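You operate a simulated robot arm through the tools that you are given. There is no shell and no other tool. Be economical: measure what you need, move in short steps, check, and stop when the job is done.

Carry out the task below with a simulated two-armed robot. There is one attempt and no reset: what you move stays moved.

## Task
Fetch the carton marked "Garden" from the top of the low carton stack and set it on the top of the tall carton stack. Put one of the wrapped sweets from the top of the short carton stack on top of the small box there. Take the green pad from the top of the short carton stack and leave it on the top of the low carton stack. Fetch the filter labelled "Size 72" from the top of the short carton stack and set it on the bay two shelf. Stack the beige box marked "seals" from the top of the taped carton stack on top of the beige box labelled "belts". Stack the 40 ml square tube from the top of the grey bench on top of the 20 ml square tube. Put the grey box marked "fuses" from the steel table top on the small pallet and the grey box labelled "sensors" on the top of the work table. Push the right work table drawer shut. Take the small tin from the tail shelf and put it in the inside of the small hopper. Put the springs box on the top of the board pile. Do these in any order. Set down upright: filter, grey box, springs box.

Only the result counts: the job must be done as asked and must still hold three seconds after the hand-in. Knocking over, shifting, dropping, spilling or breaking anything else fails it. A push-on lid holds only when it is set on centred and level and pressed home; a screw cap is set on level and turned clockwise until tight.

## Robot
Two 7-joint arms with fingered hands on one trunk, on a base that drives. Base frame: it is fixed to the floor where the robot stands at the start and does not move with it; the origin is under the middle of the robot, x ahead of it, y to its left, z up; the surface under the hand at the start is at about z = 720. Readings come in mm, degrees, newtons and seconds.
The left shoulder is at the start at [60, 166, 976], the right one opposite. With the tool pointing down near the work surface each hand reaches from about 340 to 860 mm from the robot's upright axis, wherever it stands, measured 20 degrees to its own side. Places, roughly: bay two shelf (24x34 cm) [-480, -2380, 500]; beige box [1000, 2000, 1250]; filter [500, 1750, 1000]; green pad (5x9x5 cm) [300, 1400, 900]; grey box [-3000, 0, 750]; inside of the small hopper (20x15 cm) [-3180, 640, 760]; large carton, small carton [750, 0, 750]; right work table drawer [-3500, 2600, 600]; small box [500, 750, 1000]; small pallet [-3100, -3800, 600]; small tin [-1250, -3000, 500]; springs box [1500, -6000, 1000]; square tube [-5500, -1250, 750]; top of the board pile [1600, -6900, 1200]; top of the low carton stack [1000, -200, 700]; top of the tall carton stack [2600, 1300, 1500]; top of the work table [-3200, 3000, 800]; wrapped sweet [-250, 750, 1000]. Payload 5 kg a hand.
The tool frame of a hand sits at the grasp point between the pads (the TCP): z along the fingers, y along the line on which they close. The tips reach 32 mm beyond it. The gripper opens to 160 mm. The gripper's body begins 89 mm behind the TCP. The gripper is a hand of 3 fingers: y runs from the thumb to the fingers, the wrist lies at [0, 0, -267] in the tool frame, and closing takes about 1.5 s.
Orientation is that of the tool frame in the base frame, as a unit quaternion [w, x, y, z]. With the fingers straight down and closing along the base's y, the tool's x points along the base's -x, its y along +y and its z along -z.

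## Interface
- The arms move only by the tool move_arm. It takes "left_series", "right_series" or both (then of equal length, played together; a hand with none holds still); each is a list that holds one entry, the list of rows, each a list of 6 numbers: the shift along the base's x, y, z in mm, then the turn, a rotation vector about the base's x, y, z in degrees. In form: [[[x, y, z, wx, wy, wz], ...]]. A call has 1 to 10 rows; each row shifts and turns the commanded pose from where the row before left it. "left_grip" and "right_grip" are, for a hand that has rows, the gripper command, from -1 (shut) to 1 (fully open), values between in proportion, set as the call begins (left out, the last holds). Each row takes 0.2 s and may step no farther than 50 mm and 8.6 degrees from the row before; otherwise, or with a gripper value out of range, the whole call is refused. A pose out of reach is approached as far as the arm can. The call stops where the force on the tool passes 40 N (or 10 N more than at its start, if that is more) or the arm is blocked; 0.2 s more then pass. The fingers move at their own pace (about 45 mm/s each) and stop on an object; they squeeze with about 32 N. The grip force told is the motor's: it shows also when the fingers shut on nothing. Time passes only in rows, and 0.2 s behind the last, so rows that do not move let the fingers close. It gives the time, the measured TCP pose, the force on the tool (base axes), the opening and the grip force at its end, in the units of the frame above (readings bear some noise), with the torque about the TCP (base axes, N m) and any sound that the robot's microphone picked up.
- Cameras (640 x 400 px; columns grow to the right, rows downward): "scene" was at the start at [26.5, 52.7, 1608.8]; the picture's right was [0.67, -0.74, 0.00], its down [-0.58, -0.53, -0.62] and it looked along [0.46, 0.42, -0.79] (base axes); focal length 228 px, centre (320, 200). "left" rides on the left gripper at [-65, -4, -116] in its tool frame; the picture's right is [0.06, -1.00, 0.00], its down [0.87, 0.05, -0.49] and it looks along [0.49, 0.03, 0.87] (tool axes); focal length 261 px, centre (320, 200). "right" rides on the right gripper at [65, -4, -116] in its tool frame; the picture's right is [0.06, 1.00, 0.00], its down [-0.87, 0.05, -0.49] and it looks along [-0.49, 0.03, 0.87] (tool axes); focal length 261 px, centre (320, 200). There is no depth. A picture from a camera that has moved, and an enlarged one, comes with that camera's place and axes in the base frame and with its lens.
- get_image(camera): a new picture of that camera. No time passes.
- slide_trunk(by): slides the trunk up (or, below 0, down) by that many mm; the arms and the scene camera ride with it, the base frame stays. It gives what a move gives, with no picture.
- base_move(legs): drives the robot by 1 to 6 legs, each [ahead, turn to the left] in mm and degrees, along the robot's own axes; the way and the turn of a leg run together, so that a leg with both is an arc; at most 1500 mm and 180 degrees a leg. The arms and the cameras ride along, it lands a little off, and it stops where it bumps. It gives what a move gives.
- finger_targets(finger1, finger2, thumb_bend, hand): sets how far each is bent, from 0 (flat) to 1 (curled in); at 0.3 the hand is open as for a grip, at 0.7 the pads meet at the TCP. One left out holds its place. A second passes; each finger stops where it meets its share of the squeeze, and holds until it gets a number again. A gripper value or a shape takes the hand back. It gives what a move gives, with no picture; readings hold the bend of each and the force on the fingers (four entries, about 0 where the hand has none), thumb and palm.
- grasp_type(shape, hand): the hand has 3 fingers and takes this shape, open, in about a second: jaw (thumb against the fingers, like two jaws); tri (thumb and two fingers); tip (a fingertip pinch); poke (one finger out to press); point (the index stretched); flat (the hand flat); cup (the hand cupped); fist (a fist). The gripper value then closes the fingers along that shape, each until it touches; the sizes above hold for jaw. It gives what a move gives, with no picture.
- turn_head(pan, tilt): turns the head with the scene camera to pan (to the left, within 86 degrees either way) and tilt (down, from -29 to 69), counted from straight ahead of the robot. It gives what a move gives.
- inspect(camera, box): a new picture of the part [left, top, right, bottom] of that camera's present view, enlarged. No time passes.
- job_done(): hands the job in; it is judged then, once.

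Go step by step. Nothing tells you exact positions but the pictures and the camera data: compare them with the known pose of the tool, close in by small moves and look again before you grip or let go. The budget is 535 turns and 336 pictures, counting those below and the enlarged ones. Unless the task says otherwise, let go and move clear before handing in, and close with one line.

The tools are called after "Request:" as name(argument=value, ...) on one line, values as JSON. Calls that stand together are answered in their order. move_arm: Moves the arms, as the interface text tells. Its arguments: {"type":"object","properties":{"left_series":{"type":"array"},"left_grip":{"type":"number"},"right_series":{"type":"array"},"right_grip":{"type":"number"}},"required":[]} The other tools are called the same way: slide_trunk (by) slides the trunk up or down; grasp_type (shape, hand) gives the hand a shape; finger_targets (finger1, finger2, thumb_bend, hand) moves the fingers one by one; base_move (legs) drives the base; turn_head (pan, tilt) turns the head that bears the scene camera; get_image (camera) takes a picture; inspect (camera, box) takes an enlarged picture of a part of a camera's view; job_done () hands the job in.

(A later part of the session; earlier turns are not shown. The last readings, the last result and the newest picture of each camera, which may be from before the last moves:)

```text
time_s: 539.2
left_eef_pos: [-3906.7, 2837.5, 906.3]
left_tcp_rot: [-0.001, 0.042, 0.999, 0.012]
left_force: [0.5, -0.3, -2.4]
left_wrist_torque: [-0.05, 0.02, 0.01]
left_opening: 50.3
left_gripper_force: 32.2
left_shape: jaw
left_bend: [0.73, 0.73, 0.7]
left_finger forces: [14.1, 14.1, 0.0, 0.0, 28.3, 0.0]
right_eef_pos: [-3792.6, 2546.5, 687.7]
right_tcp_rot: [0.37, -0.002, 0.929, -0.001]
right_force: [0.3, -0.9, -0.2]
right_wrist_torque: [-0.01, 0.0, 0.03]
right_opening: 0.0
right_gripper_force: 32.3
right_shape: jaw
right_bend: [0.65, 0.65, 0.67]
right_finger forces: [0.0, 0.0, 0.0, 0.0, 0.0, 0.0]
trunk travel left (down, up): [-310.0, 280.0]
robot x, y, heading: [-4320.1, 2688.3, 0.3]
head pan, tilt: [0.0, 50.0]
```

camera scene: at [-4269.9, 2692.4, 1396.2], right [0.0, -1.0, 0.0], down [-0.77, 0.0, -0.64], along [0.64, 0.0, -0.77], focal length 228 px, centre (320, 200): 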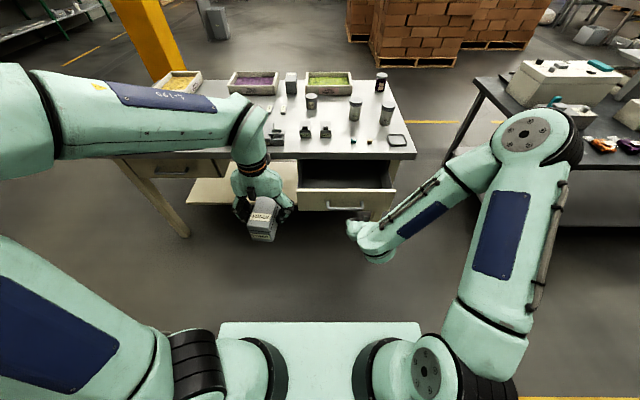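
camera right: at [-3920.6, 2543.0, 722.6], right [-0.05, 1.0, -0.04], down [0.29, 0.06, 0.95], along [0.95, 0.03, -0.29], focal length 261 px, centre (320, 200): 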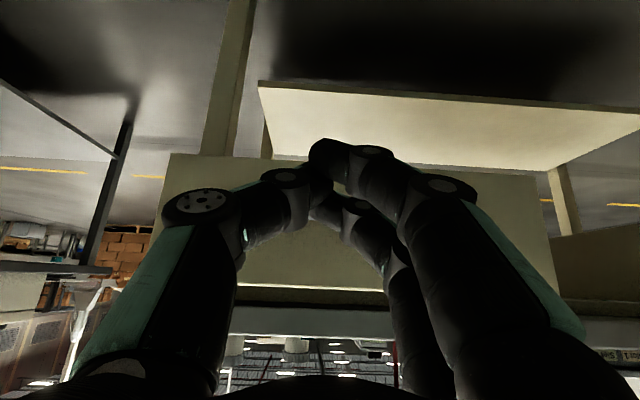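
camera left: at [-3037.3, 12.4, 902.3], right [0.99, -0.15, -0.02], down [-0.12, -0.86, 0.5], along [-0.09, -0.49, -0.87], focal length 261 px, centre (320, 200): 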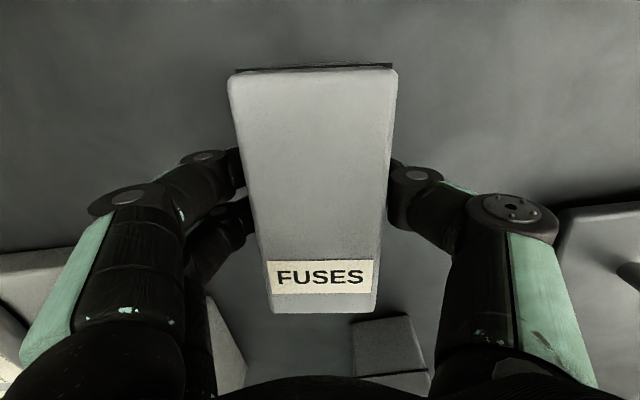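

Request:
move_arm(right_series=[[[10, 14, 12, 0, -7, 0], [15, 14, 12, 0, -7, 0], [15, 12, 11, 0, -6, 0], [20, 0, 0, 0, 0, 0], [15, 0, 0, 0, 0, 0], [0, 0, 0, 0, 0, 0]]])

Request:
get_image(camera="right")

```text
time_s: 540.6
left_eef_pos: [-3907.8, 2838.3, 905.1]
left_tcp_rot: [-0.001, 0.042, 0.999, 0.011]
left_force: [-0.3, 0.8, -2.2]
left_wrist_torque: [0.03, 0.02, -0.03]
left_opening: 50.4
left_gripper_force: 31.7
left_shape: jaw
left_bend: [0.73, 0.73, 0.7]
left_finger forces: [14.2, 14.1, 0.1, 0.0, 28.2, 0.1]
right_eef_pos: [-3723.0, 2540.1, 764.3]
right_tcp_rot: [0.446, -0.001, 0.895, -0.002]
right_force: [-0.2, 0.4, -0.3]
right_wrist_torque: [-0.02, 0.0, 0.02]
right_opening: 0.2
right_gripper_force: 31.9
right_shape: jaw
right_bend: [0.65, 0.65, 0.67]
right_finger forces: [0.0, 0.0, 0.0, 0.0, 0.0, 0.1]
right hand out of reach, approached as far as the arm can: row 1, 2, 3
trunk travel left (down, up): [-310.0, 280.0]
robot x, y, heading: [-4317.7, 2690.1, 0.2]
head pan, tilt: [0.0, 50.0]
```

```text
197 pictures are left
camera right: at [-3855.5, 2536.3, 782.6], right [-0.04, 1.0, -0.05], down [0.13, 0.06, 0.99], along [0.99, 0.03, -0.13], focal length 261 px, centre (320, 200)
```

right: 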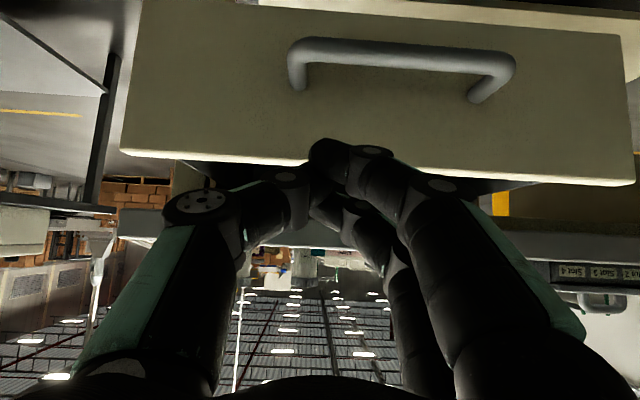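

Request:
slide_trunk(by=-48)

Request:
move_arm(right_series=[[[15, 0, 0, 0, 0, 0], [15, 0, 0, 0, 0, 0], [15, 0, 0, 0, 0, 0], [15, 0, 0, 0, 0, 0], [0, 0, 0, 0, 0, 0]]])

Request:
get_image(camera="right")

```text
time_s: 541.5
left_eef_pos: [-3908.3, 2837.7, 857.7]
left_tcp_rot: [0.0, 0.044, 0.999, 0.011]
left_force: [-0.4, 0.5, -2.4]
left_wrist_torque: [-0.01, 0.02, 0.03]
left_opening: 50.3
left_gripper_force: 32.2
left_shape: jaw
left_bend: [0.73, 0.73, 0.7]
left_finger forces: [14.2, 14.1, 0.0, 0.0, 28.4, 0.0]
right_eef_pos: [-3722.6, 2539.2, 715.4]
right_tcp_rot: [0.446, -0.001, 0.895, -0.002]
right_force: [-0.2, 0.5, 1.1]
right_wrist_torque: [0.02, 0.01, 0.01]
right_opening: 0.2
right_gripper_force: 31.9
right_shape: jaw
right_bend: [0.65, 0.65, 0.67]
right_finger forces: [0.0, 0.1, 0.0, 0.1, 0.0, 0.0]
trunk travel left (down, up): [-262.0, 328.0]
robot x, y, heading: [-4317.1, 2694.7, 0.1]
head pan, tilt: [0.0, 50.0]
```

```text
time_s: 542.7
left_eef_pos: [-3908.6, 2838.4, 856.7]
left_tcp_rot: [-0.001, 0.042, 0.999, 0.011]
left_force: [-0.1, -0.8, -2.0]
left_wrist_torque: [0.03, 0.01, 0.01]
left_opening: 49.9
left_gripper_force: 32.2
left_shape: jaw
left_bend: [0.73, 0.73, 0.7]
left_finger forces: [14.2, 14.1, 0.0, 0.0, 28.2, 0.0]
right_eef_pos: [-3662.9, 2540.1, 715.9]
right_tcp_rot: [0.446, -0.001, 0.895, -0.002]
right_force: [-0.1, 0.2, 0.6]
right_wrist_torque: [0.01, 0.01, 0.0]
right_opening: 0.0
right_gripper_force: 31.8
right_shape: jaw
right_bend: [0.65, 0.65, 0.67]
right_finger forces: [0.0, 0.1, 0.0, 0.0, 0.0, 0.1]
trunk travel left (down, up): [-262.0, 328.0]
robot x, y, heading: [-4317.7, 2691.8, 0.3]
head pan, tilt: [0.0, 50.0]
```

```text
196 pictures are left
camera right: at [-3795.3, 2536.2, 734.3], right [-0.04, 1.0, -0.05], down [0.13, 0.06, 0.99], along [0.99, 0.03, -0.13], focal length 261 px, centre (320, 200)
```

right: 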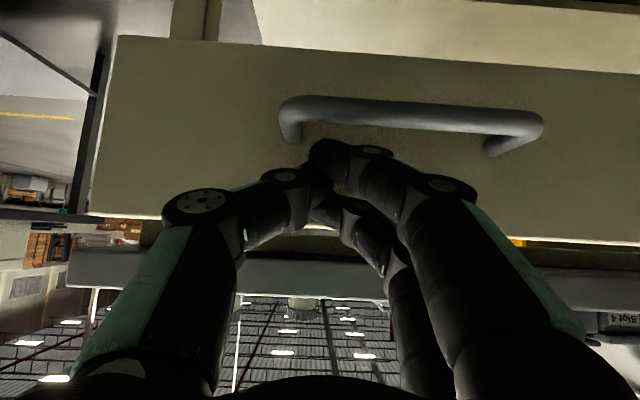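

No contact yet. Pushing on.

Request:
move_arm(right_series=[[[12, 0, 0, 0, 0, 0], [12, 0, 0, 0, 0, 0], [12, 0, 0, 0, 0, 0], [12, 0, 0, 0, 0, 0], [12, 0, 0, 0, 0, 0], [12, 0, 0, 0, 0, 0], [12, 0, 0, 0, 0, 0], [12, 0, 0, 0, 0, 0], [12, 0, 0, 0, 0, 0], [0, 0, 0, 0, 0, 0]]])

Request:
get_image(camera="right")

Request:
get_image(camera="scene")

```text
time_s: 544.9
left_eef_pos: [-3908.4, 2837.8, 857.0]
left_tcp_rot: [-0.001, 0.042, 0.999, 0.011]
left_force: [-0.1, 0.9, -2.0]
left_wrist_torque: [0.0, 0.0, 0.01]
left_opening: 50.1
left_gripper_force: 31.6
left_shape: jaw
left_bend: [0.73, 0.73, 0.7]
left_finger forces: [14.1, 14.0, 0.1, 0.1, 28.2, 0.0]
right_eef_pos: [-3555.3, 2538.8, 714.8]
right_tcp_rot: [0.446, 0.0, 0.895, -0.002]
right_force: [-0.1, -0.6, 1.0]
right_wrist_torque: [0.01, 0.01, 0.03]
right_opening: 0.2
right_gripper_force: 31.9
right_shape: jaw
right_bend: [0.65, 0.65, 0.67]
right_finger forces: [0.1, 0.0, 0.0, 0.0, 0.0, 0.0]
trunk travel left (down, up): [-262.0, 328.0]
robot x, y, heading: [-4315.4, 2690.3, 0.2]
head pan, tilt: [0.0, 50.0]
```

```text
195 pictures are left
camera right: at [-3687.4, 2536.5, 734.3], right [-0.04, 1.0, -0.05], down [0.13, 0.06, 0.99], along [0.99, 0.03, -0.13], focal length 261 px, centre (320, 200)
```

right: 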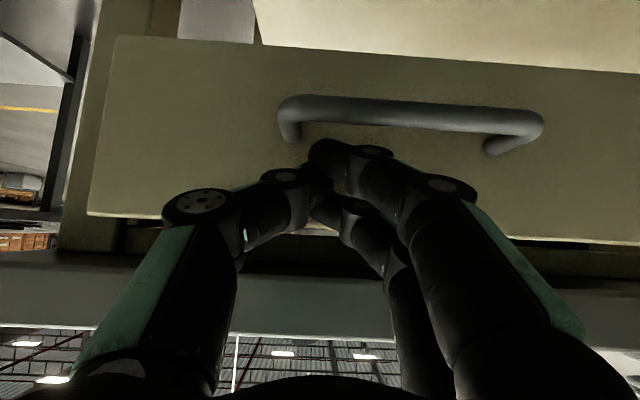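

```text
194 pictures are left
camera scene: at [-4269.7, 2692.4, 1348.1], right [0.0, -1.0, 0.0], down [-0.77, 0.0, -0.64], along [0.64, 0.0, -0.77], focal length 228 px, centre (320, 200)
```

scene: 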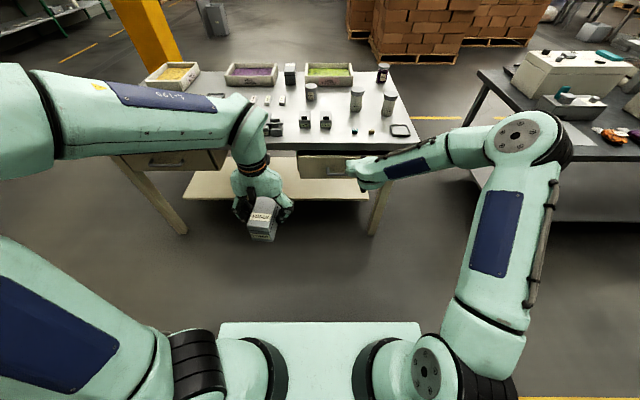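

The drawer is moving in with the hand. Continue until it stops.

Request:
move_arm(right_series=[[[10, 0, 0, 0, 0, 0], [10, 0, 0, 0, 0, 0], [10, 0, 0, 0, 0, 0], [10, 0, 0, 0, 0, 0], [10, 0, 0, 0, 0, 0], [10, 0, 0, 0, 0, 0], [0, 0, 0, 0, 0, 0]]])

Request:
get_image(camera="right")

Request:
inspect(camera="scene", box=[90, 80, 430, 260])

```text
time_s: 546.6
left_eef_pos: [-3908.7, 2837.6, 856.8]
left_tcp_rot: [-0.001, 0.043, 0.999, 0.012]
left_force: [0.0, 0.5, -2.0]
left_wrist_torque: [-0.02, -0.01, -0.02]
left_opening: 49.8
left_gripper_force: 32.0
left_shape: jaw
left_bend: [0.73, 0.73, 0.7]
left_finger forces: [14.2, 14.1, 0.0, 0.0, 28.3, 0.1]
right_eef_pos: [-3500.7, 2541.7, 711.7]
right_tcp_rot: [0.442, -0.003, 0.897, 0.0]
right_force: [-14.6, 1.0, 2.3]
right_wrist_torque: [-0.07, -0.17, -0.1]
right_opening: 0.0
right_gripper_force: 32.3
right_shape: jaw
right_bend: [0.65, 0.69, 0.67]
right_finger forces: [0.0, 0.0, 0.0, 0.1, 0.0, 0.1]
trunk travel left (down, up): [-262.0, 328.0]
robot x, y, heading: [-4317.8, 2688.0, 0.1]
head pan, tilt: [0.0, 50.0]
stopped in row 7 (right hand): the force on the tool passed its limit at 41 N (the readings are from after the stop); the commanded pose is now the measured one
```

```text
193 pictures are left
camera right: at [-3632.9, 2537.9, 732.3], right [-0.04, 1.0, -0.05], down [0.14, 0.06, 0.99], along [0.99, 0.03, -0.14], focal length 261 px, centre (320, 200)
```

right: 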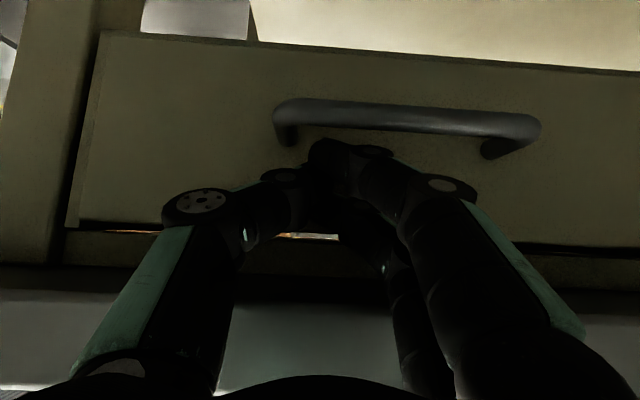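

```text
1.88 times, centred on (260, 170) of scene
camera zoom: at [-4271.9, 2692.3, 1348.2], right [0.0, -1.0, 0.0], down [-0.77, 0.0, -0.64], along [0.64, 0.0, -0.77], focal length 430 px, centre (433, 256)
```

zoom: 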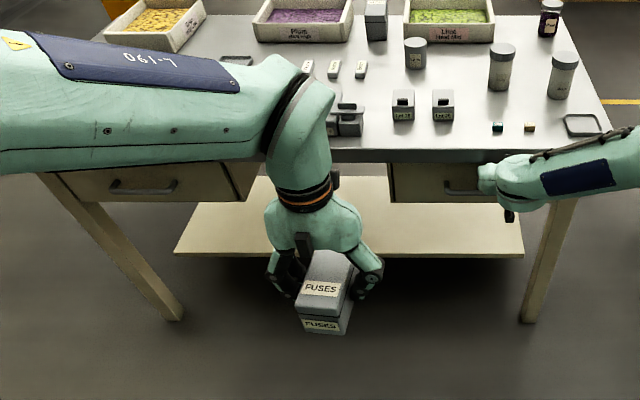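

The drawer is shut. Retracting the hand, raising the trunk, and restoring the hand's pose.

Request:
move_arm(right_series=[[[-30, 0, 0, 0, 0, 0], [-40, 0, 0, 0, 0, 0], [-40, 0, 0, 0, 0, 0], [-40, 0, 0, 0, 0, 0], [-30, 0, 0, 0, 0, 0]]])

Request:
slide_trunk(by=328)

Request:
move_arm(right_series=[[[-20, -5, 15, 0, 7.5, 0], [-20, -5, 15, 0, 7.5, 0], [-20, -5, 15, 0, 7.5, 0], [-20, -5, 15, 0, 7.5, 0], [-20, -5, 15, 0, 7.5, 0], [-20, -5, 15, 0, 7.5, 0], [-20, -5, 15, 0, 7.5, 0], [-20, -5, 15, 0, 0, 0]]])

Request:
inspect(camera="scene", box=[90, 80, 430, 260])

```text
time_s: 547.8
left_eef_pos: [-3909.3, 2836.6, 857.2]
left_tcp_rot: [-0.001, 0.043, 0.999, 0.011]
left_force: [-0.5, -0.8, -1.2]
left_wrist_torque: [0.03, 0.0, -0.03]
left_opening: 50.1
left_gripper_force: 32.5
left_shape: jaw
left_bend: [0.73, 0.73, 0.7]
left_finger forces: [14.2, 14.1, 0.0, 0.0, 28.3, 0.0]
right_eef_pos: [-3680.4, 2541.0, 712.8]
right_tcp_rot: [0.443, -0.003, 0.896, 0.0]
right_force: [0.5, -0.2, -0.4]
right_wrist_torque: [-0.02, -0.01, -0.01]
right_opening: 0.0
right_gripper_force: 31.7
right_shape: jaw
right_bend: [0.65, 0.66, 0.67]
right_finger forces: [0.0, 0.0, 0.0, 0.0, 0.1, 0.1]
trunk travel left (down, up): [-262.0, 328.0]
robot x, y, heading: [-4315.8, 2692.3, -0.1]
head pan, tilt: [0.0, 50.0]
```

```text
time_s: 551.0
left_eef_pos: [-3908.4, 2837.5, 1185.1]
left_tcp_rot: [-0.002, 0.042, 0.999, 0.012]
left_force: [-0.3, 0.3, -2.3]
left_wrist_torque: [0.01, 0.0, 0.02]
left_opening: 50.2
left_gripper_force: 32.1
left_shape: jaw
left_bend: [0.73, 0.73, 0.7]
left_finger forces: [14.3, 14.0, 0.0, 0.1, 28.3, 0.0]
right_eef_pos: [-3678.9, 2541.3, 1039.8]
right_tcp_rot: [0.443, -0.002, 0.897, -0.001]
right_force: [0.8, -0.2, 0.5]
right_wrist_torque: [-0.02, -0.03, 0.0]
right_opening: 0.0
right_gripper_force: 31.6
right_shape: jaw
right_bend: [0.65, 0.66, 0.67]
right_finger forces: [0.1, 0.1, 0.0, 0.1, 0.0, 0.1]
trunk travel left (down, up): [-590.0, 0.0]
robot x, y, heading: [-4319.0, 2689.7, 0.3]
head pan, tilt: [0.0, 50.0]
```

```text
time_s: 552.8
left_eef_pos: [-3909.6, 2835.4, 1185.9]
left_tcp_rot: [0.0, 0.043, 0.999, 0.011]
left_force: [-0.6, -0.1, -2.2]
left_wrist_torque: [0.01, 0.0, 0.04]
left_opening: 50.1
left_gripper_force: 32.1
left_shape: jaw
left_bend: [0.73, 0.73, 0.7]
left_finger forces: [14.3, 14.1, 0.1, 0.0, 28.4, 0.1]
right_eef_pos: [-3839.3, 2501.1, 1162.6]
right_tcp_rot: [0.0, -0.002, 1.0, 0.001]
right_force: [-0.2, 0.0, 0.0]
right_wrist_torque: [-0.03, -0.07, 0.02]
right_opening: 0.0
right_gripper_force: 32.2
right_shape: jaw
right_bend: [0.65, 0.66, 0.67]
right_finger forces: [0.0, 0.0, 0.0, 0.1, 0.1, 0.0]
trunk travel left (down, up): [-590.0, 0.0]
robot x, y, heading: [-4317.0, 2689.6, 0.4]
head pan, tilt: [0.0, 50.0]
```

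```text
1.88 times, centred on (260, 170) of scene
camera zoom: at [-4272.3, 2692.3, 1676.2], right [0.0, -1.0, 0.0], down [-0.77, 0.0, -0.64], along [0.64, 0.0, -0.77], focal length 430 px, centre (433, 256)
```

zoom: 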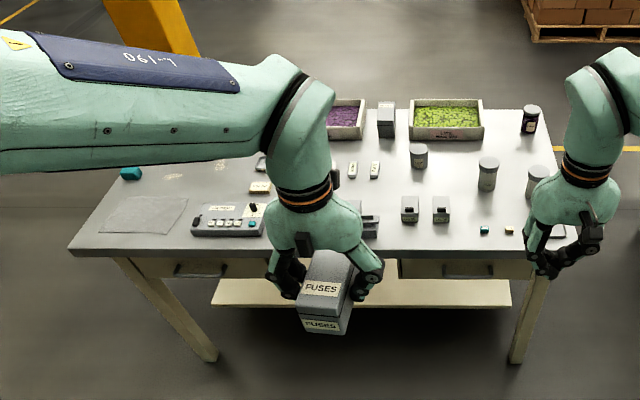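

Drawer confirmed shut. Next, the grey bench with the square tubes: driving south along x ≈ -4320.

Request:
base_move(legs=[[0, -90.3], [1400, 0], [1400, 0], [1100, 0], [0, -90]])

Request:
turn_head(pan=0, tilt=30)

Request:
get_image(camera="scene")

```text
time_s: 579.5
left_eef_pos: [-4794.7, -1336.8, 1185.5]
left_tcp_rot: [0.011, 0.998, -0.057, 0.002]
left_force: [-0.3, 0.7, -3.0]
left_wrist_torque: [-0.04, 0.02, 0.0]
left_opening: 50.2
left_gripper_force: 32.4
left_shape: jaw
left_bend: [0.73, 0.73, 0.7]
left_finger forces: [13.9, 14.0, 0.0, 0.0, 27.9, 0.0]
right_eef_pos: [-4855.2, -998.0, 1160.4]
right_tcp_rot: [0.0, 1.0, -0.012, -0.001]
right_force: [0.0, 0.9, -0.4]
right_wrist_torque: [-0.02, 0.03, 0.01]
right_opening: 0.0
right_gripper_force: 31.9
right_shape: jaw
right_bend: [0.65, 0.66, 0.67]
right_finger forces: [0.0, 0.0, 0.0, 0.0, 0.0, 0.0]
trunk travel left (down, up): [-590.0, 0.0]
robot x, y, heading: [-4380.5, -1205.6, 178.5]
head pan, tilt: [0.0, 50.0]
```

```text
time_s: 580.3
left_eef_pos: [-4794.1, -1336.9, 1185.8]
left_tcp_rot: [0.011, 0.998, -0.058, 0.001]
left_force: [0.3, 0.4, -2.7]
left_wrist_torque: [-0.01, 0.0, 0.03]
left_opening: 50.0
left_gripper_force: 32.5
left_shape: jaw
left_bend: [0.73, 0.73, 0.7]
left_finger forces: [14.0, 13.9, 0.1, 0.0, 27.9, 0.0]
right_eef_pos: [-4855.0, -998.4, 1161.0]
right_tcp_rot: [0.001, 1.0, -0.013, -0.001]
right_force: [0.8, -0.7, -0.1]
right_wrist_torque: [-0.01, 0.0, 0.04]
right_opening: 0.0
right_gripper_force: 31.9
right_shape: jaw
right_bend: [0.65, 0.66, 0.67]
right_finger forces: [0.0, 0.0, 0.0, 0.1, 0.0, 0.0]
trunk travel left (down, up): [-590.0, 0.0]
robot x, y, heading: [-4380.7, -1204.9, 178.5]
head pan, tilt: [0.0, 30.0]
```

```text
190 pictures are left
camera scene: at [-4441.2, -1198.7, 1705.6], right [0.03, 1.0, 0.0], down [0.5, -0.01, -0.87], along [-0.87, 0.02, -0.5], focal length 228 px, centre (320, 200)
```

scene: 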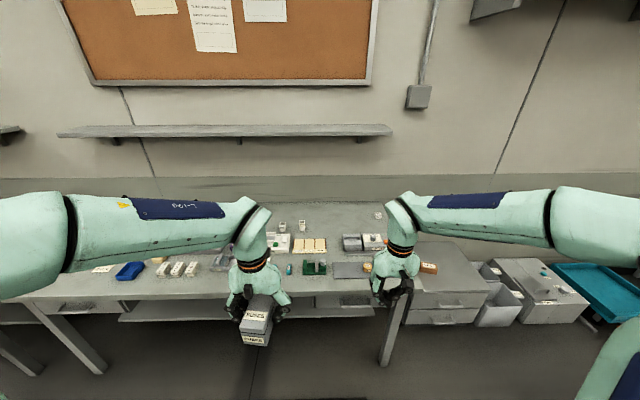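

Request:
inspect(camera="scene", box=[80, 195, 420, 310])

```text
1.88 times, centred on (250, 252) of scene
camera zoom: at [-4441.2, -1198.7, 1705.6], right [0.03, 1.0, 0.0], down [0.5, -0.01, -0.87], along [-0.87, 0.02, -0.5], focal length 430 px, centre (452, 101)
```

zoom: 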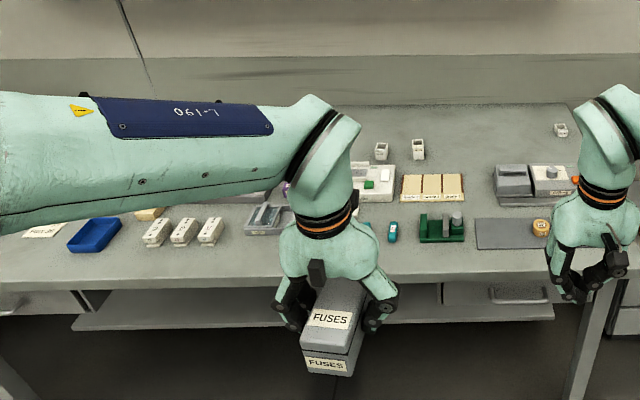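

The white square tubes stand at the back of the bench near [-5717,-1426], [-5722,-1293] and [-5832,-746]. I'll reposition so the right arm lines up with them.

Request:
base_move(legs=[[0, 90], [310, 0], [0, -88.5], [470, 0]])

Request:
turn_head(pan=0, tilt=45)

Request:
get_image(camera="scene")

Request:
inspect(camera="scene", box=[260, 80, 480, 220])

```text
time_s: 592.6
left_eef_pos: [-5267.2, -1653.6, 1185.2]
left_tcp_rot: [0.012, 0.999, -0.048, 0.001]
left_force: [-0.8, -0.2, -2.5]
left_wrist_torque: [0.0, 0.01, -0.01]
left_opening: 49.6
left_gripper_force: 31.6
left_shape: jaw
left_bend: [0.73, 0.73, 0.7]
left_finger forces: [13.9, 13.9, 0.0, 0.1, 27.9, 0.0]
right_eef_pos: [-5333.8, -1317.1, 1160.2]
right_tcp_rot: [0.001, 1.0, -0.002, 0.0]
right_force: [0.0, 0.6, -0.2]
right_wrist_torque: [-0.01, -0.04, -0.01]
right_opening: 0.0
right_gripper_force: 32.0
right_shape: jaw
right_bend: [0.65, 0.66, 0.67]
right_finger forces: [0.0, 0.1, 0.0, 0.0, 0.0, 0.0]
trunk travel left (down, up): [-590.0, 0.0]
robot x, y, heading: [-4857.5, -1510.1, 179.7]
head pan, tilt: [0.0, 30.0]
```

```text
time_s: 593.4
left_eef_pos: [-5266.4, -1654.4, 1185.7]
left_tcp_rot: [0.011, 0.999, -0.047, 0.001]
left_force: [0.6, 0.2, -2.4]
left_wrist_torque: [0.01, -0.01, 0.02]
left_opening: 50.0
left_gripper_force: 32.2
left_shape: jaw
left_bend: [0.73, 0.73, 0.7]
left_finger forces: [13.9, 13.9, 0.0, 0.0, 27.8, 0.0]
right_eef_pos: [-5333.1, -1316.2, 1160.8]
right_tcp_rot: [0.001, 1.0, -0.002, 0.0]
right_force: [0.3, 0.0, 0.6]
right_wrist_torque: [-0.05, -0.02, 0.06]
right_opening: 0.1
right_gripper_force: 31.5
right_shape: jaw
right_bend: [0.65, 0.66, 0.67]
right_finger forces: [0.0, 0.1, 0.0, 0.0, 0.1, 0.0]
trunk travel left (down, up): [-590.0, 0.0]
robot x, y, heading: [-4854.4, -1511.0, 179.7]
head pan, tilt: [0.0, 45.0]
```

```text
188 pictures are left
camera scene: at [-4906.5, -1507.8, 1683.1], right [0.0, 1.0, 0.0], down [0.71, 0.0, -0.71], along [-0.71, 0.0, -0.71], focal length 228 px, centre (320, 200)
```

scene: 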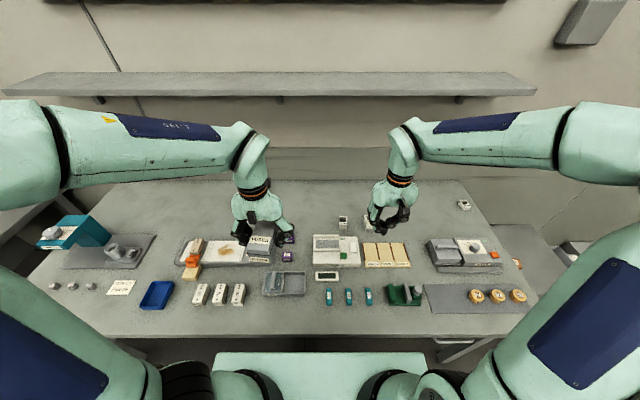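

```text
2.86 times, centred on (370, 150) of scene
camera zoom: at [-4906.5, -1507.8, 1683.1], right [0.0, 1.0, 0.0], down [0.71, 0.0, -0.71], along [-0.71, 0.0, -0.71], focal length 652 px, centre (177, 343)
```

zoom: 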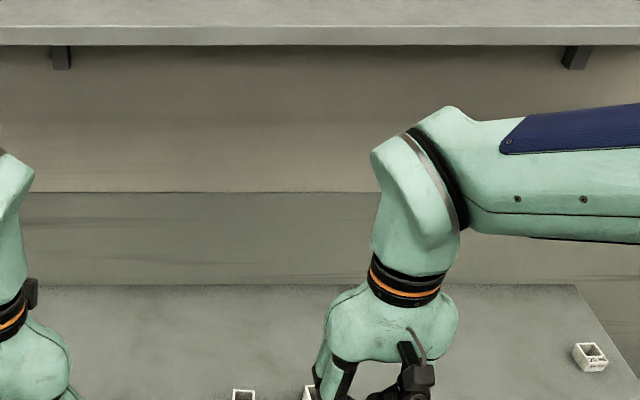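

Request:
move_arm(right_series=[[[-40, -20, -10, 0, 0, 0], [-40, -20, -10, 0, 0, 0], [-40, -20, -10, 0, 0, 0], [-40, -10, -10, 0, 0, 0]]], right_grip=0.2)

Request:
get_image(camera="right")

Request:
inspect(camera="scene", box=[310, 180, 480, 270])

```text
time_s: 594.4
left_eef_pos: [-5266.4, -1654.2, 1185.6]
left_tcp_rot: [0.011, 0.999, -0.048, 0.001]
left_force: [-0.5, -0.8, -2.4]
left_wrist_torque: [0.02, -0.02, -0.02]
left_opening: 49.5
left_gripper_force: 32.2
left_shape: jaw
left_bend: [0.73, 0.73, 0.7]
left_finger forces: [13.9, 13.9, 0.1, 0.1, 27.8, 0.0]
right_eef_pos: [-5494.3, -1386.6, 1119.8]
right_tcp_rot: [0.001, 1.0, -0.001, 0.0]
right_force: [0.1, -0.3, -0.4]
right_wrist_torque: [0.0, -0.04, 0.01]
right_opening: 95.5
right_gripper_force: 0.1
right_shape: jaw
right_bend: [0.71, 0.71, 0.7]
right_finger forces: [0.0, 0.0, 0.0, 0.0, 0.0, 0.1]
trunk travel left (down, up): [-590.0, 0.0]
robot x, y, heading: [-4854.9, -1510.1, 179.7]
head pan, tilt: [0.0, 45.0]
```

```text
186 pictures are left
camera right: at [-5429.9, -1382.4, 1236.7], right [0.06, -1.0, 0.0], down [-0.87, -0.05, 0.49], along [-0.49, -0.03, -0.87], focal length 261 px, centre (320, 200)
```

right: 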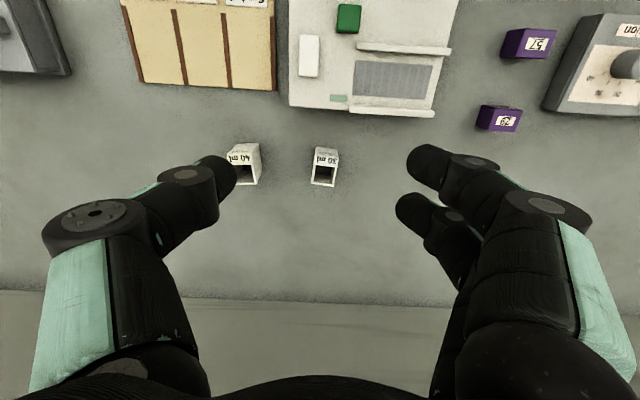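

```text
3.76 times, centred on (395, 225) of scene
camera zoom: at [-4907.5, -1508.1, 1683.0], right [0.0, 1.0, 0.0], down [0.71, 0.0, -0.71], along [-0.71, 0.0, -0.71], focal length 860 px, centre (38, 106)
```

zoom: 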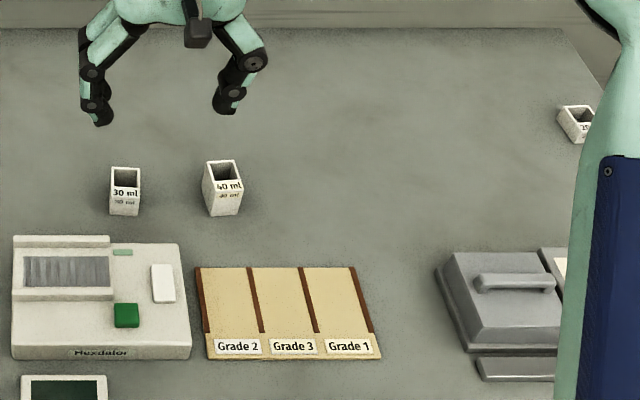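

30 ml and 40 ml are read; the third may be 20 ml. I'll draw the arm back and read it.

Request:
move_arm(right_series=[[[40, 10, 10, 0, 0, 0], [40, 0, 10, 0, 0, 0], [40, 0, 10, 0, 0, 0], [40, 0, 10, 0, 0, 0]]])

Request:
inspect(camera="scene", box=[435, 185, 495, 225])

```text
time_s: 595.4
left_eef_pos: [-5265.7, -1653.6, 1186.4]
left_tcp_rot: [0.012, 0.999, -0.047, 0.001]
left_force: [0.8, 1.0, -2.6]
left_wrist_torque: [0.0, -0.02, -0.02]
left_opening: 50.1
left_gripper_force: 32.1
left_shape: jaw
left_bend: [0.73, 0.73, 0.7]
left_finger forces: [14.0, 13.9, 0.0, 0.0, 27.9, 0.0]
right_eef_pos: [-5331.6, -1376.8, 1159.8]
right_tcp_rot: [0.0, 1.0, -0.001, -0.001]
right_force: [0.1, 0.5, -0.2]
right_wrist_torque: [0.02, 0.01, 0.01]
right_opening: 95.6
right_gripper_force: 0.1
right_shape: jaw
right_bend: [0.71, 0.71, 0.7]
right_finger forces: [0.1, 0.1, 0.1, 0.0, 0.0, 0.0]
trunk travel left (down, up): [-590.0, 0.0]
robot x, y, heading: [-4857.6, -1507.7, 179.7]
head pan, tilt: [0.0, 45.0]
```

```text
10.00 times, centred on (465, 205) of scene
camera zoom: at [-4905.1, -1507.8, 1683.0], right [0.0, 1.0, 0.0], down [0.71, 0.0, -0.71], along [-0.71, 0.0, -0.71], focal length 2283 px, centre (-1130, 150)
```

zoom: 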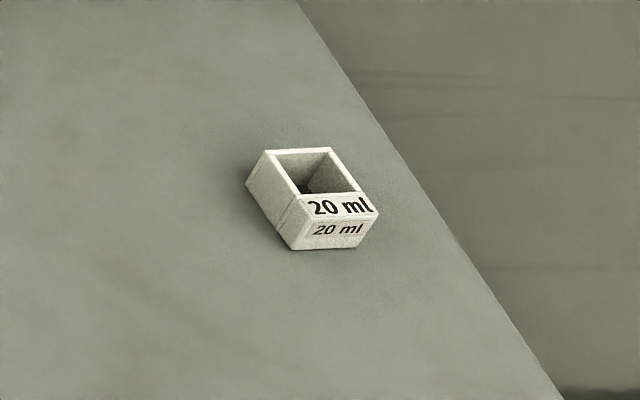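

The 20 ml tube is the one at about [-5770, -732]; the 40 ml tube stands at about [-5640, -1260]. I'll tilt the right hand 40° forward (needed for the far one) and hover over the 40 ml tube.

Request:
move_arm(right_series=[[[-29, 12, -22, 0, 4, 0], [-29, 12, -22, 0, 4, 0], [-29, 12, -22, 0, 4, 0], [-29, 12, -22, 0, 4, 0], [-29, 12, -22, 0, 4, 0], [-29, 12, -22, 0, 4, 0], [-29, 12, -22, 0, 4, 0], [-29, 11, -22, 0, 4, 0], [-29, 11, -22, 0, 4, 0], [-29, 11, -22, 0, 4, 0]]])

Request:
get_image(camera="right")

Request:
inspect(camera="scene", box=[320, 180, 430, 270])

```text
time_s: 597.6
left_eef_pos: [-5266.9, -1652.9, 1185.7]
left_tcp_rot: [0.012, 0.999, -0.048, 0.0]
left_force: [0.1, 0.3, -3.1]
left_wrist_torque: [0.03, -0.06, -0.02]
left_opening: 49.6
left_gripper_force: 31.4
left_shape: jaw
left_bend: [0.73, 0.73, 0.7]
left_finger forces: [14.0, 14.0, 0.0, 0.1, 28.0, 0.0]
right_eef_pos: [-5622.4, -1259.3, 941.1]
right_tcp_rot: [0.002, 0.939, -0.001, -0.343]
right_force: [-0.5, 0.6, -0.6]
right_wrist_torque: [-0.01, -0.04, 0.01]
right_opening: 95.9
right_gripper_force: 0.1
right_shape: jaw
right_bend: [0.71, 0.71, 0.7]
right_finger forces: [0.0, 0.0, 0.1, 0.0, 0.0, 0.0]
trunk travel left (down, up): [-590.0, 0.0]
robot x, y, heading: [-4854.0, -1507.2, 180.0]
head pan, tilt: [0.0, 45.0]
```

```text
183 pictures are left
camera right: at [-5500.1, -1254.3, 988.1], right [0.05, -1.0, -0.04], down [-0.35, -0.05, 0.94], along [-0.94, -0.03, -0.35], focal length 261 px, centre (320, 200)
```

right: 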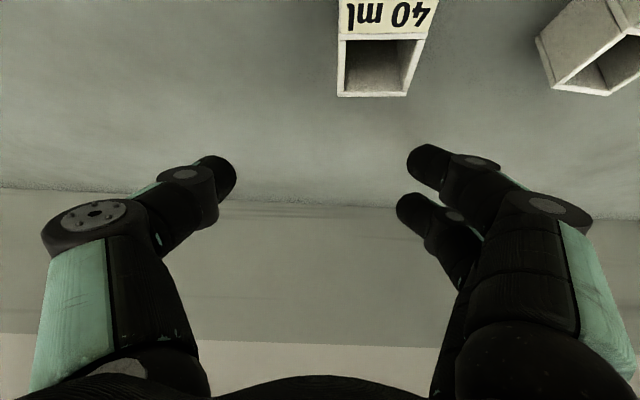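

```text
4.44 times, centred on (375, 225) of scene
camera zoom: at [-4907.6, -1508.1, 1683.1], right [0.01, 1.0, 0.0], down [0.71, 0.0, -0.71], along [-0.71, 0.0, -0.71], focal length 1015 px, centre (76, 89)
```

zoom: 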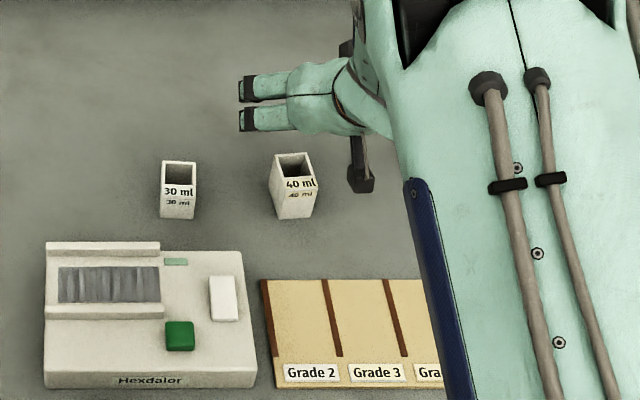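

The views disagree about the tube's y by ~45 mm; I'll shift the hand −40 mm in y and re-check with the hand camera.

Request:
move_arm(right_series=[[[0, -40, 0, 0, 0, 0], [0, 0, 0, 0, 0, 0], [0, 0, 0, 0, 0, 0]]])

Request:
get_image(camera="right")

```text
time_s: 598.4
left_eef_pos: [-5267.0, -1654.4, 1185.8]
left_tcp_rot: [0.011, 0.999, -0.047, 0.001]
left_force: [0.5, -0.8, -2.3]
left_wrist_torque: [0.03, -0.05, 0.0]
left_opening: 49.9
left_gripper_force: 32.5
left_shape: jaw
left_bend: [0.73, 0.73, 0.7]
left_finger forces: [14.0, 14.0, 0.0, 0.0, 27.9, 0.1]
right_eef_pos: [-5622.3, -1298.1, 941.3]
right_tcp_rot: [0.001, 0.94, -0.001, -0.342]
right_force: [0.4, 0.0, 0.6]
right_wrist_torque: [0.0, -0.02, 0.02]
right_opening: 95.9
right_gripper_force: 0.1
right_shape: jaw
right_bend: [0.71, 0.71, 0.7]
right_finger forces: [0.0, 0.0, 0.0, 0.1, 0.0, 0.0]
trunk travel left (down, up): [-590.0, 0.0]
robot x, y, heading: [-4851.4, -1511.0, 179.7]
head pan, tilt: [0.0, 45.0]
```

```text
181 pictures are left
camera right: at [-5499.5, -1294.6, 988.6], right [0.05, -1.0, -0.04], down [-0.35, -0.05, 0.94], along [-0.94, -0.03, -0.35], focal length 261 px, centre (320, 200)
```

right: 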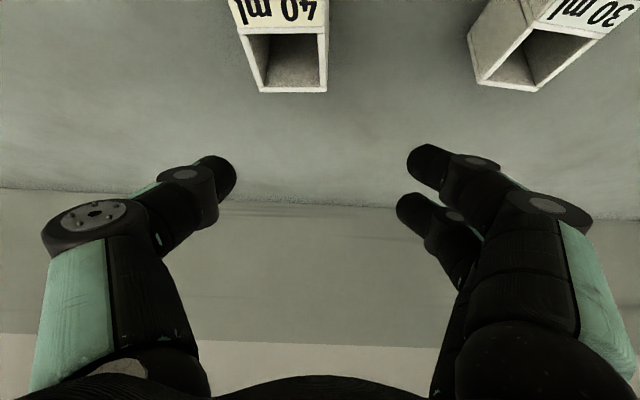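

The shift shows the tube is nearer: bench top ≈ 832, the 40 ml tube is 37 mm square, 53 mm tall, centred at about [-5594, -1281]. I'll align and look again.

Request:
move_arm(right_series=[[[14, 9, -15, 0, 0, 0], [14, 8, -15, 0, 0, 0], [0, 0, 0, 0, 0, 0], [0, 0, 0, 0, 0, 0]]], right_grip=-0.15)

Request:
get_image(camera="right")

```text
time_s: 599.4
left_eef_pos: [-5267.0, -1654.3, 1186.3]
left_tcp_rot: [0.011, 0.999, -0.047, 0.001]
left_force: [-0.2, -0.3, -2.2]
left_wrist_torque: [0.0, 0.01, 0.02]
left_opening: 49.7
left_gripper_force: 32.1
left_shape: jaw
left_bend: [0.73, 0.73, 0.7]
left_finger forces: [14.0, 14.0, 0.0, 0.0, 28.0, 0.0]
right_eef_pos: [-5595.4, -1280.4, 911.3]
right_tcp_rot: [0.0, 0.94, -0.002, -0.342]
right_force: [0.1, 0.2, -0.2]
right_wrist_torque: [-0.02, -0.02, 0.01]
right_opening: 68.5
right_gripper_force: 0.0
right_shape: jaw
right_bend: [0.73, 0.73, 0.7]
right_finger forces: [0.0, 0.0, 0.0, 0.0, 0.1, 0.0]
trunk travel left (down, up): [-590.0, 0.0]
robot x, y, heading: [-4857.3, -1509.4, 179.6]
head pan, tilt: [0.0, 45.0]
```

```text
180 pictures are left
camera right: at [-5471.1, -1277.3, 958.3], right [0.05, -1.0, -0.04], down [-0.35, -0.05, 0.94], along [-0.94, -0.03, -0.35], focal length 261 px, centre (320, 200)
```

right: 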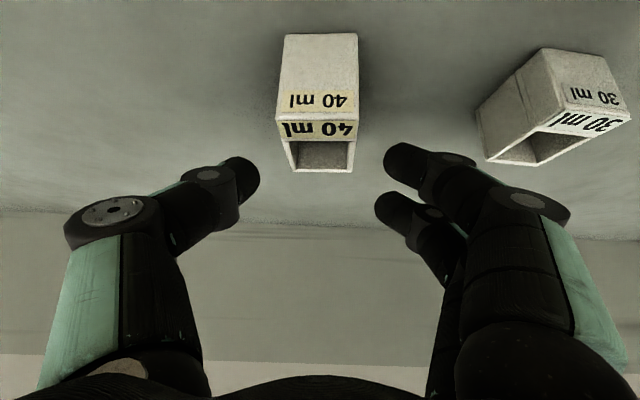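

Centred. Lowering to grip.

Request:
move_arm(right_series=[[[1, 0, -20, 0, 0, 0], [1, 0, -20, 0, 0, 0], [0, 0, 0, 0, 0, 0]]])

Request:
move_arm(right_series=[[[0, 0, 0, 0, 0, 0], [0, 0, 0, 0, 0, 0], [0, 0, 0, 0, 0, 0], [0, 0, 0, 0, 0, 0], [0, 0, 0, 0, 0, 0]]], right_grip=-1)

Request:
get_image(camera="right")

```text
time_s: 600.2
left_eef_pos: [-5264.3, -1653.8, 1186.7]
left_tcp_rot: [0.01, 0.999, -0.046, -0.001]
left_force: [0.6, -0.4, -2.3]
left_wrist_torque: [-0.02, -0.01, 0.01]
left_opening: 49.8
left_gripper_force: 31.4
left_shape: jaw
left_bend: [0.73, 0.73, 0.7]
left_finger forces: [14.0, 14.0, 0.0, 0.1, 28.0, 0.1]
right_eef_pos: [-5593.9, -1283.9, 876.6]
right_tcp_rot: [0.003, 0.937, -0.001, -0.348]
right_force: [-4.3, -0.6, 32.0]
right_wrist_torque: [-1.49, 0.32, -0.21]
right_opening: 68.9
right_gripper_force: 0.0
right_shape: jaw
right_bend: [0.76, 0.73, 0.7]
right_finger forces: [32.8, 0.0, 0.1, 0.0, 0.0, 0.1]
trunk travel left (down, up): [-590.0, 0.0]
robot x, y, heading: [-4857.1, -1511.0, 180.0]
head pan, tilt: [0.0, 45.0]
```

```text
time_s: 601.0
left_eef_pos: [-5265.6, -1653.8, 1184.8]
left_tcp_rot: [0.011, 0.999, -0.047, 0.001]
left_force: [0.2, -0.4, -3.0]
left_wrist_torque: [0.0, -0.01, -0.03]
left_opening: 49.9
left_gripper_force: 31.8
left_shape: jaw
left_bend: [0.73, 0.73, 0.7]
left_finger forces: [14.0, 14.0, 0.0, 0.0, 28.1, 0.0]
right_eef_pos: [-5597.4, -1284.3, 877.5]
right_tcp_rot: [0.003, 0.937, -0.001, -0.35]
right_force: [2.5, -0.9, 16.2]
right_wrist_torque: [-0.74, 0.05, 0.09]
right_opening: 19.9
right_gripper_force: 0.0
right_shape: jaw
right_bend: [0.75, 0.7, 0.7]
right_finger forces: [16.4, 0.1, 0.0, 0.1, 0.0, 0.1]
trunk travel left (down, up): [-590.0, 0.0]
robot x, y, heading: [-4854.9, -1510.0, 180.0]
head pan, tilt: [0.0, 45.0]
stopped in row 3 (right hand): the force on the tool passed its limit at 43 N (the readings are from after the stop); the commanded pose is now the measured one
```

```text
179 pictures are left
camera right: at [-5473.6, -1279.5, 923.2], right [0.05, -1.0, -0.03], down [-0.33, -0.05, 0.94], along [-0.94, -0.03, -0.34], focal length 261 px, centre (320, 200)
```

right: 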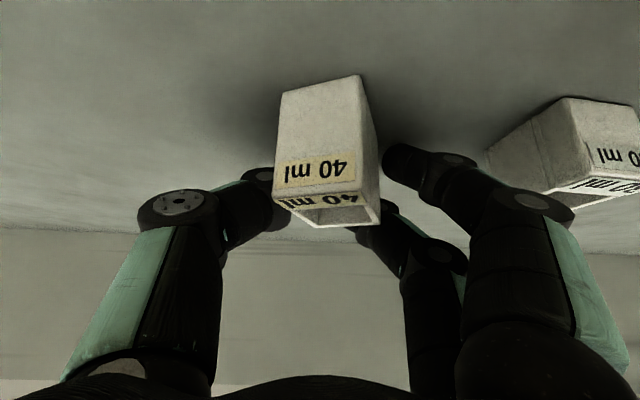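

A finger touched the bench because of the tilt. I'll open, rise and reduce the tilt to 20°, which still reaches.

Request:
move_arm(right_series=[[[0, 0, 5, 0, 0, 0], [0, 0, 0, 0, 0, 0], [0, 0, 15, 0, 0, 0], [0, 0, 20, 0, -7, 0], [0, 0, 15, 0, -7, 0], [0, 0, 0, 0, -6, 0], [0, 0, 0, 0, 0, 0]]], right_grip=-0.1)

Request:
get_image(camera="right")

```text
time_s: 602.5
left_eef_pos: [-5265.7, -1652.4, 1186.2]
left_tcp_rot: [0.011, 0.999, -0.047, 0.001]
left_force: [-0.1, -1.0, -2.2]
left_wrist_torque: [-0.03, 0.0, 0.01]
left_opening: 49.8
left_gripper_force: 32.2
left_shape: jaw
left_bend: [0.73, 0.73, 0.7]
left_finger forces: [13.9, 14.1, 0.0, 0.0, 28.0, 0.0]
right_eef_pos: [-5597.0, -1282.7, 929.5]
right_tcp_rot: [0.002, 0.984, -0.001, -0.178]
right_force: [-0.4, 0.1, 0.2]
right_wrist_torque: [-0.02, 0.03, 0.03]
right_opening: 72.0
right_gripper_force: 0.1
right_shape: jaw
right_bend: [0.73, 0.73, 0.7]
right_finger forces: [0.0, 0.0, 0.1, 0.0, 0.0, 0.0]
trunk travel left (down, up): [-590.0, 0.0]
robot x, y, heading: [-4857.0, -1510.6, 180.0]
head pan, tilt: [0.0, 45.0]
```

```text
178 pictures are left
camera right: at [-5495.5, -1277.5, 1017.1], right [0.06, -1.0, -0.02], down [-0.64, -0.05, 0.77], along [-0.77, -0.03, -0.64], focal length 261 px, centre (320, 200)
```

right: 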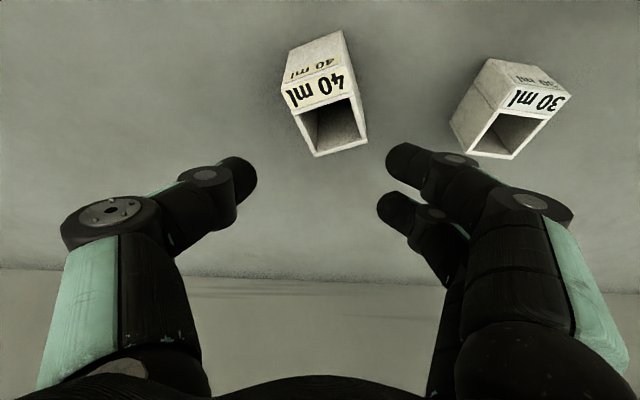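

The tube got turned about +15°. I'll turn the hand to match and centre over it.

Request:
move_arm(right_series=[[[7, -2, 0, 0, 0, 7.5], [6, -2, 0, 0, 0, 7.5], [0, 0, -20, 0, 0, 0], [0, 0, 0, 0, 0, 0]]])

Request:
get_image(camera="right")

```text
time_s: 603.5
left_eef_pos: [-5264.9, -1653.1, 1186.4]
left_tcp_rot: [0.011, 0.999, -0.047, 0.002]
left_force: [0.0, -0.2, -2.7]
left_wrist_torque: [0.02, 0.02, 0.01]
left_opening: 49.9
left_gripper_force: 31.7
left_shape: jaw
left_bend: [0.73, 0.73, 0.7]
left_finger forces: [14.0, 14.0, 0.0, 0.0, 28.0, 0.0]
right_eef_pos: [-5583.2, -1287.8, 910.1]
right_tcp_rot: [0.026, 0.976, 0.127, -0.176]
right_force: [1.3, -0.1, 0.1]
right_wrist_torque: [0.02, 0.0, 0.01]
right_opening: 71.7
right_gripper_force: 0.2
right_shape: jaw
right_bend: [0.73, 0.73, 0.7]
right_finger forces: [0.0, 0.0, 0.1, 0.1, 0.0, 0.0]
trunk travel left (down, up): [-590.0, 0.0]
robot x, y, heading: [-4857.3, -1505.3, 179.9]
head pan, tilt: [0.0, 45.0]
```

```text
177 pictures are left
camera right: at [-5486.6, -1257.0, 996.8], right [0.31, -0.95, -0.02], down [-0.61, -0.21, 0.77], along [-0.73, -0.23, -0.64], focal length 261 px, centre (320, 200)
```

right: 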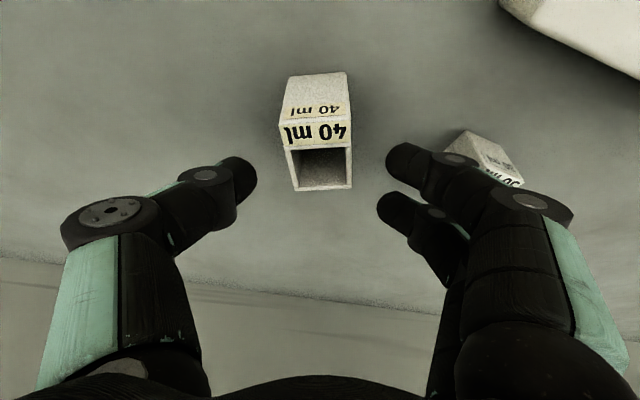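

Request:
move_arm(right_series=[[[0, 0, -18, 0, 0, 0], [0, 0, -16, 0, 0, 0], [0, 0, 0, 0, 0, 0]]])

Request:
move_arm(right_series=[[[0, 0, 0, 0, 0, 0], [0, 0, 0, 0, 0, 0], [0, 0, 0, 0, 0, 0], [0, 0, 0, 0, 0, 0], [0, 0, 0, 0, 0, 0]]], right_grip=-1)

Request:
get_image(camera="right")

```text
time_s: 604.4
left_eef_pos: [-5265.8, -1652.0, 1186.7]
left_tcp_rot: [0.011, 0.999, -0.046, 0.002]
left_force: [0.8, -1.0, -2.4]
left_wrist_torque: [0.0, -0.02, -0.01]
left_opening: 49.8
left_gripper_force: 31.9
left_shape: jaw
left_bend: [0.73, 0.73, 0.7]
left_finger forces: [14.0, 14.0, 0.0, 0.0, 28.1, 0.1]
right_eef_pos: [-5583.6, -1287.9, 878.7]
right_tcp_rot: [0.027, 0.975, 0.128, -0.179]
right_force: [0.3, 0.1, 9.7]
right_wrist_torque: [-0.38, -0.19, 0.07]
right_opening: 72.1
right_gripper_force: 0.1
right_shape: jaw
right_bend: [0.74, 0.73, 0.7]
right_finger forces: [9.1, 0.1, 0.0, 0.0, 0.1, 0.0]
trunk travel left (down, up): [-590.0, 0.0]
robot x, y, heading: [-4849.6, -1511.4, 179.8]
head pan, tilt: [0.0, 45.0]
```

```text
time_s: 605.5
left_eef_pos: [-5266.5, -1654.2, 1185.8]
left_tcp_rot: [0.012, 0.999, -0.046, 0.001]
left_force: [0.0, -0.5, -1.8]
left_wrist_torque: [-0.01, -0.01, -0.01]
left_opening: 49.9
left_gripper_force: 32.3
left_shape: jaw
left_bend: [0.73, 0.73, 0.7]
left_finger forces: [14.0, 14.0, 0.1, 0.0, 28.1, 0.0]
right_eef_pos: [-5583.2, -1290.1, 878.1]
right_tcp_rot: [0.025, 0.976, 0.128, -0.176]
right_force: [-2.1, -2.1, 12.3]
right_wrist_torque: [-0.55, -0.16, -0.13]
right_opening: 10.6
right_gripper_force: 32.7
right_shape: jaw
right_bend: [0.74, 0.68, 0.69]
right_finger forces: [23.2, 1.9, 0.1, 0.1, 24.3, 0.1]
trunk travel left (down, up): [-590.0, 0.0]
robot x, y, heading: [-4856.8, -1509.0, 179.9]
head pan, tilt: [0.0, 45.0]
```

```text
176 pictures are left
camera right: at [-5486.9, -1258.1, 963.6], right [0.31, -0.95, -0.02], down [-0.61, -0.21, 0.77], along [-0.73, -0.23, -0.64], focal length 261 px, centre (320, 200)
```

right: 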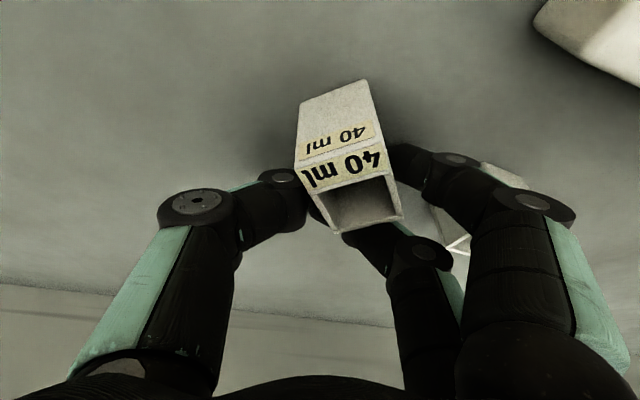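

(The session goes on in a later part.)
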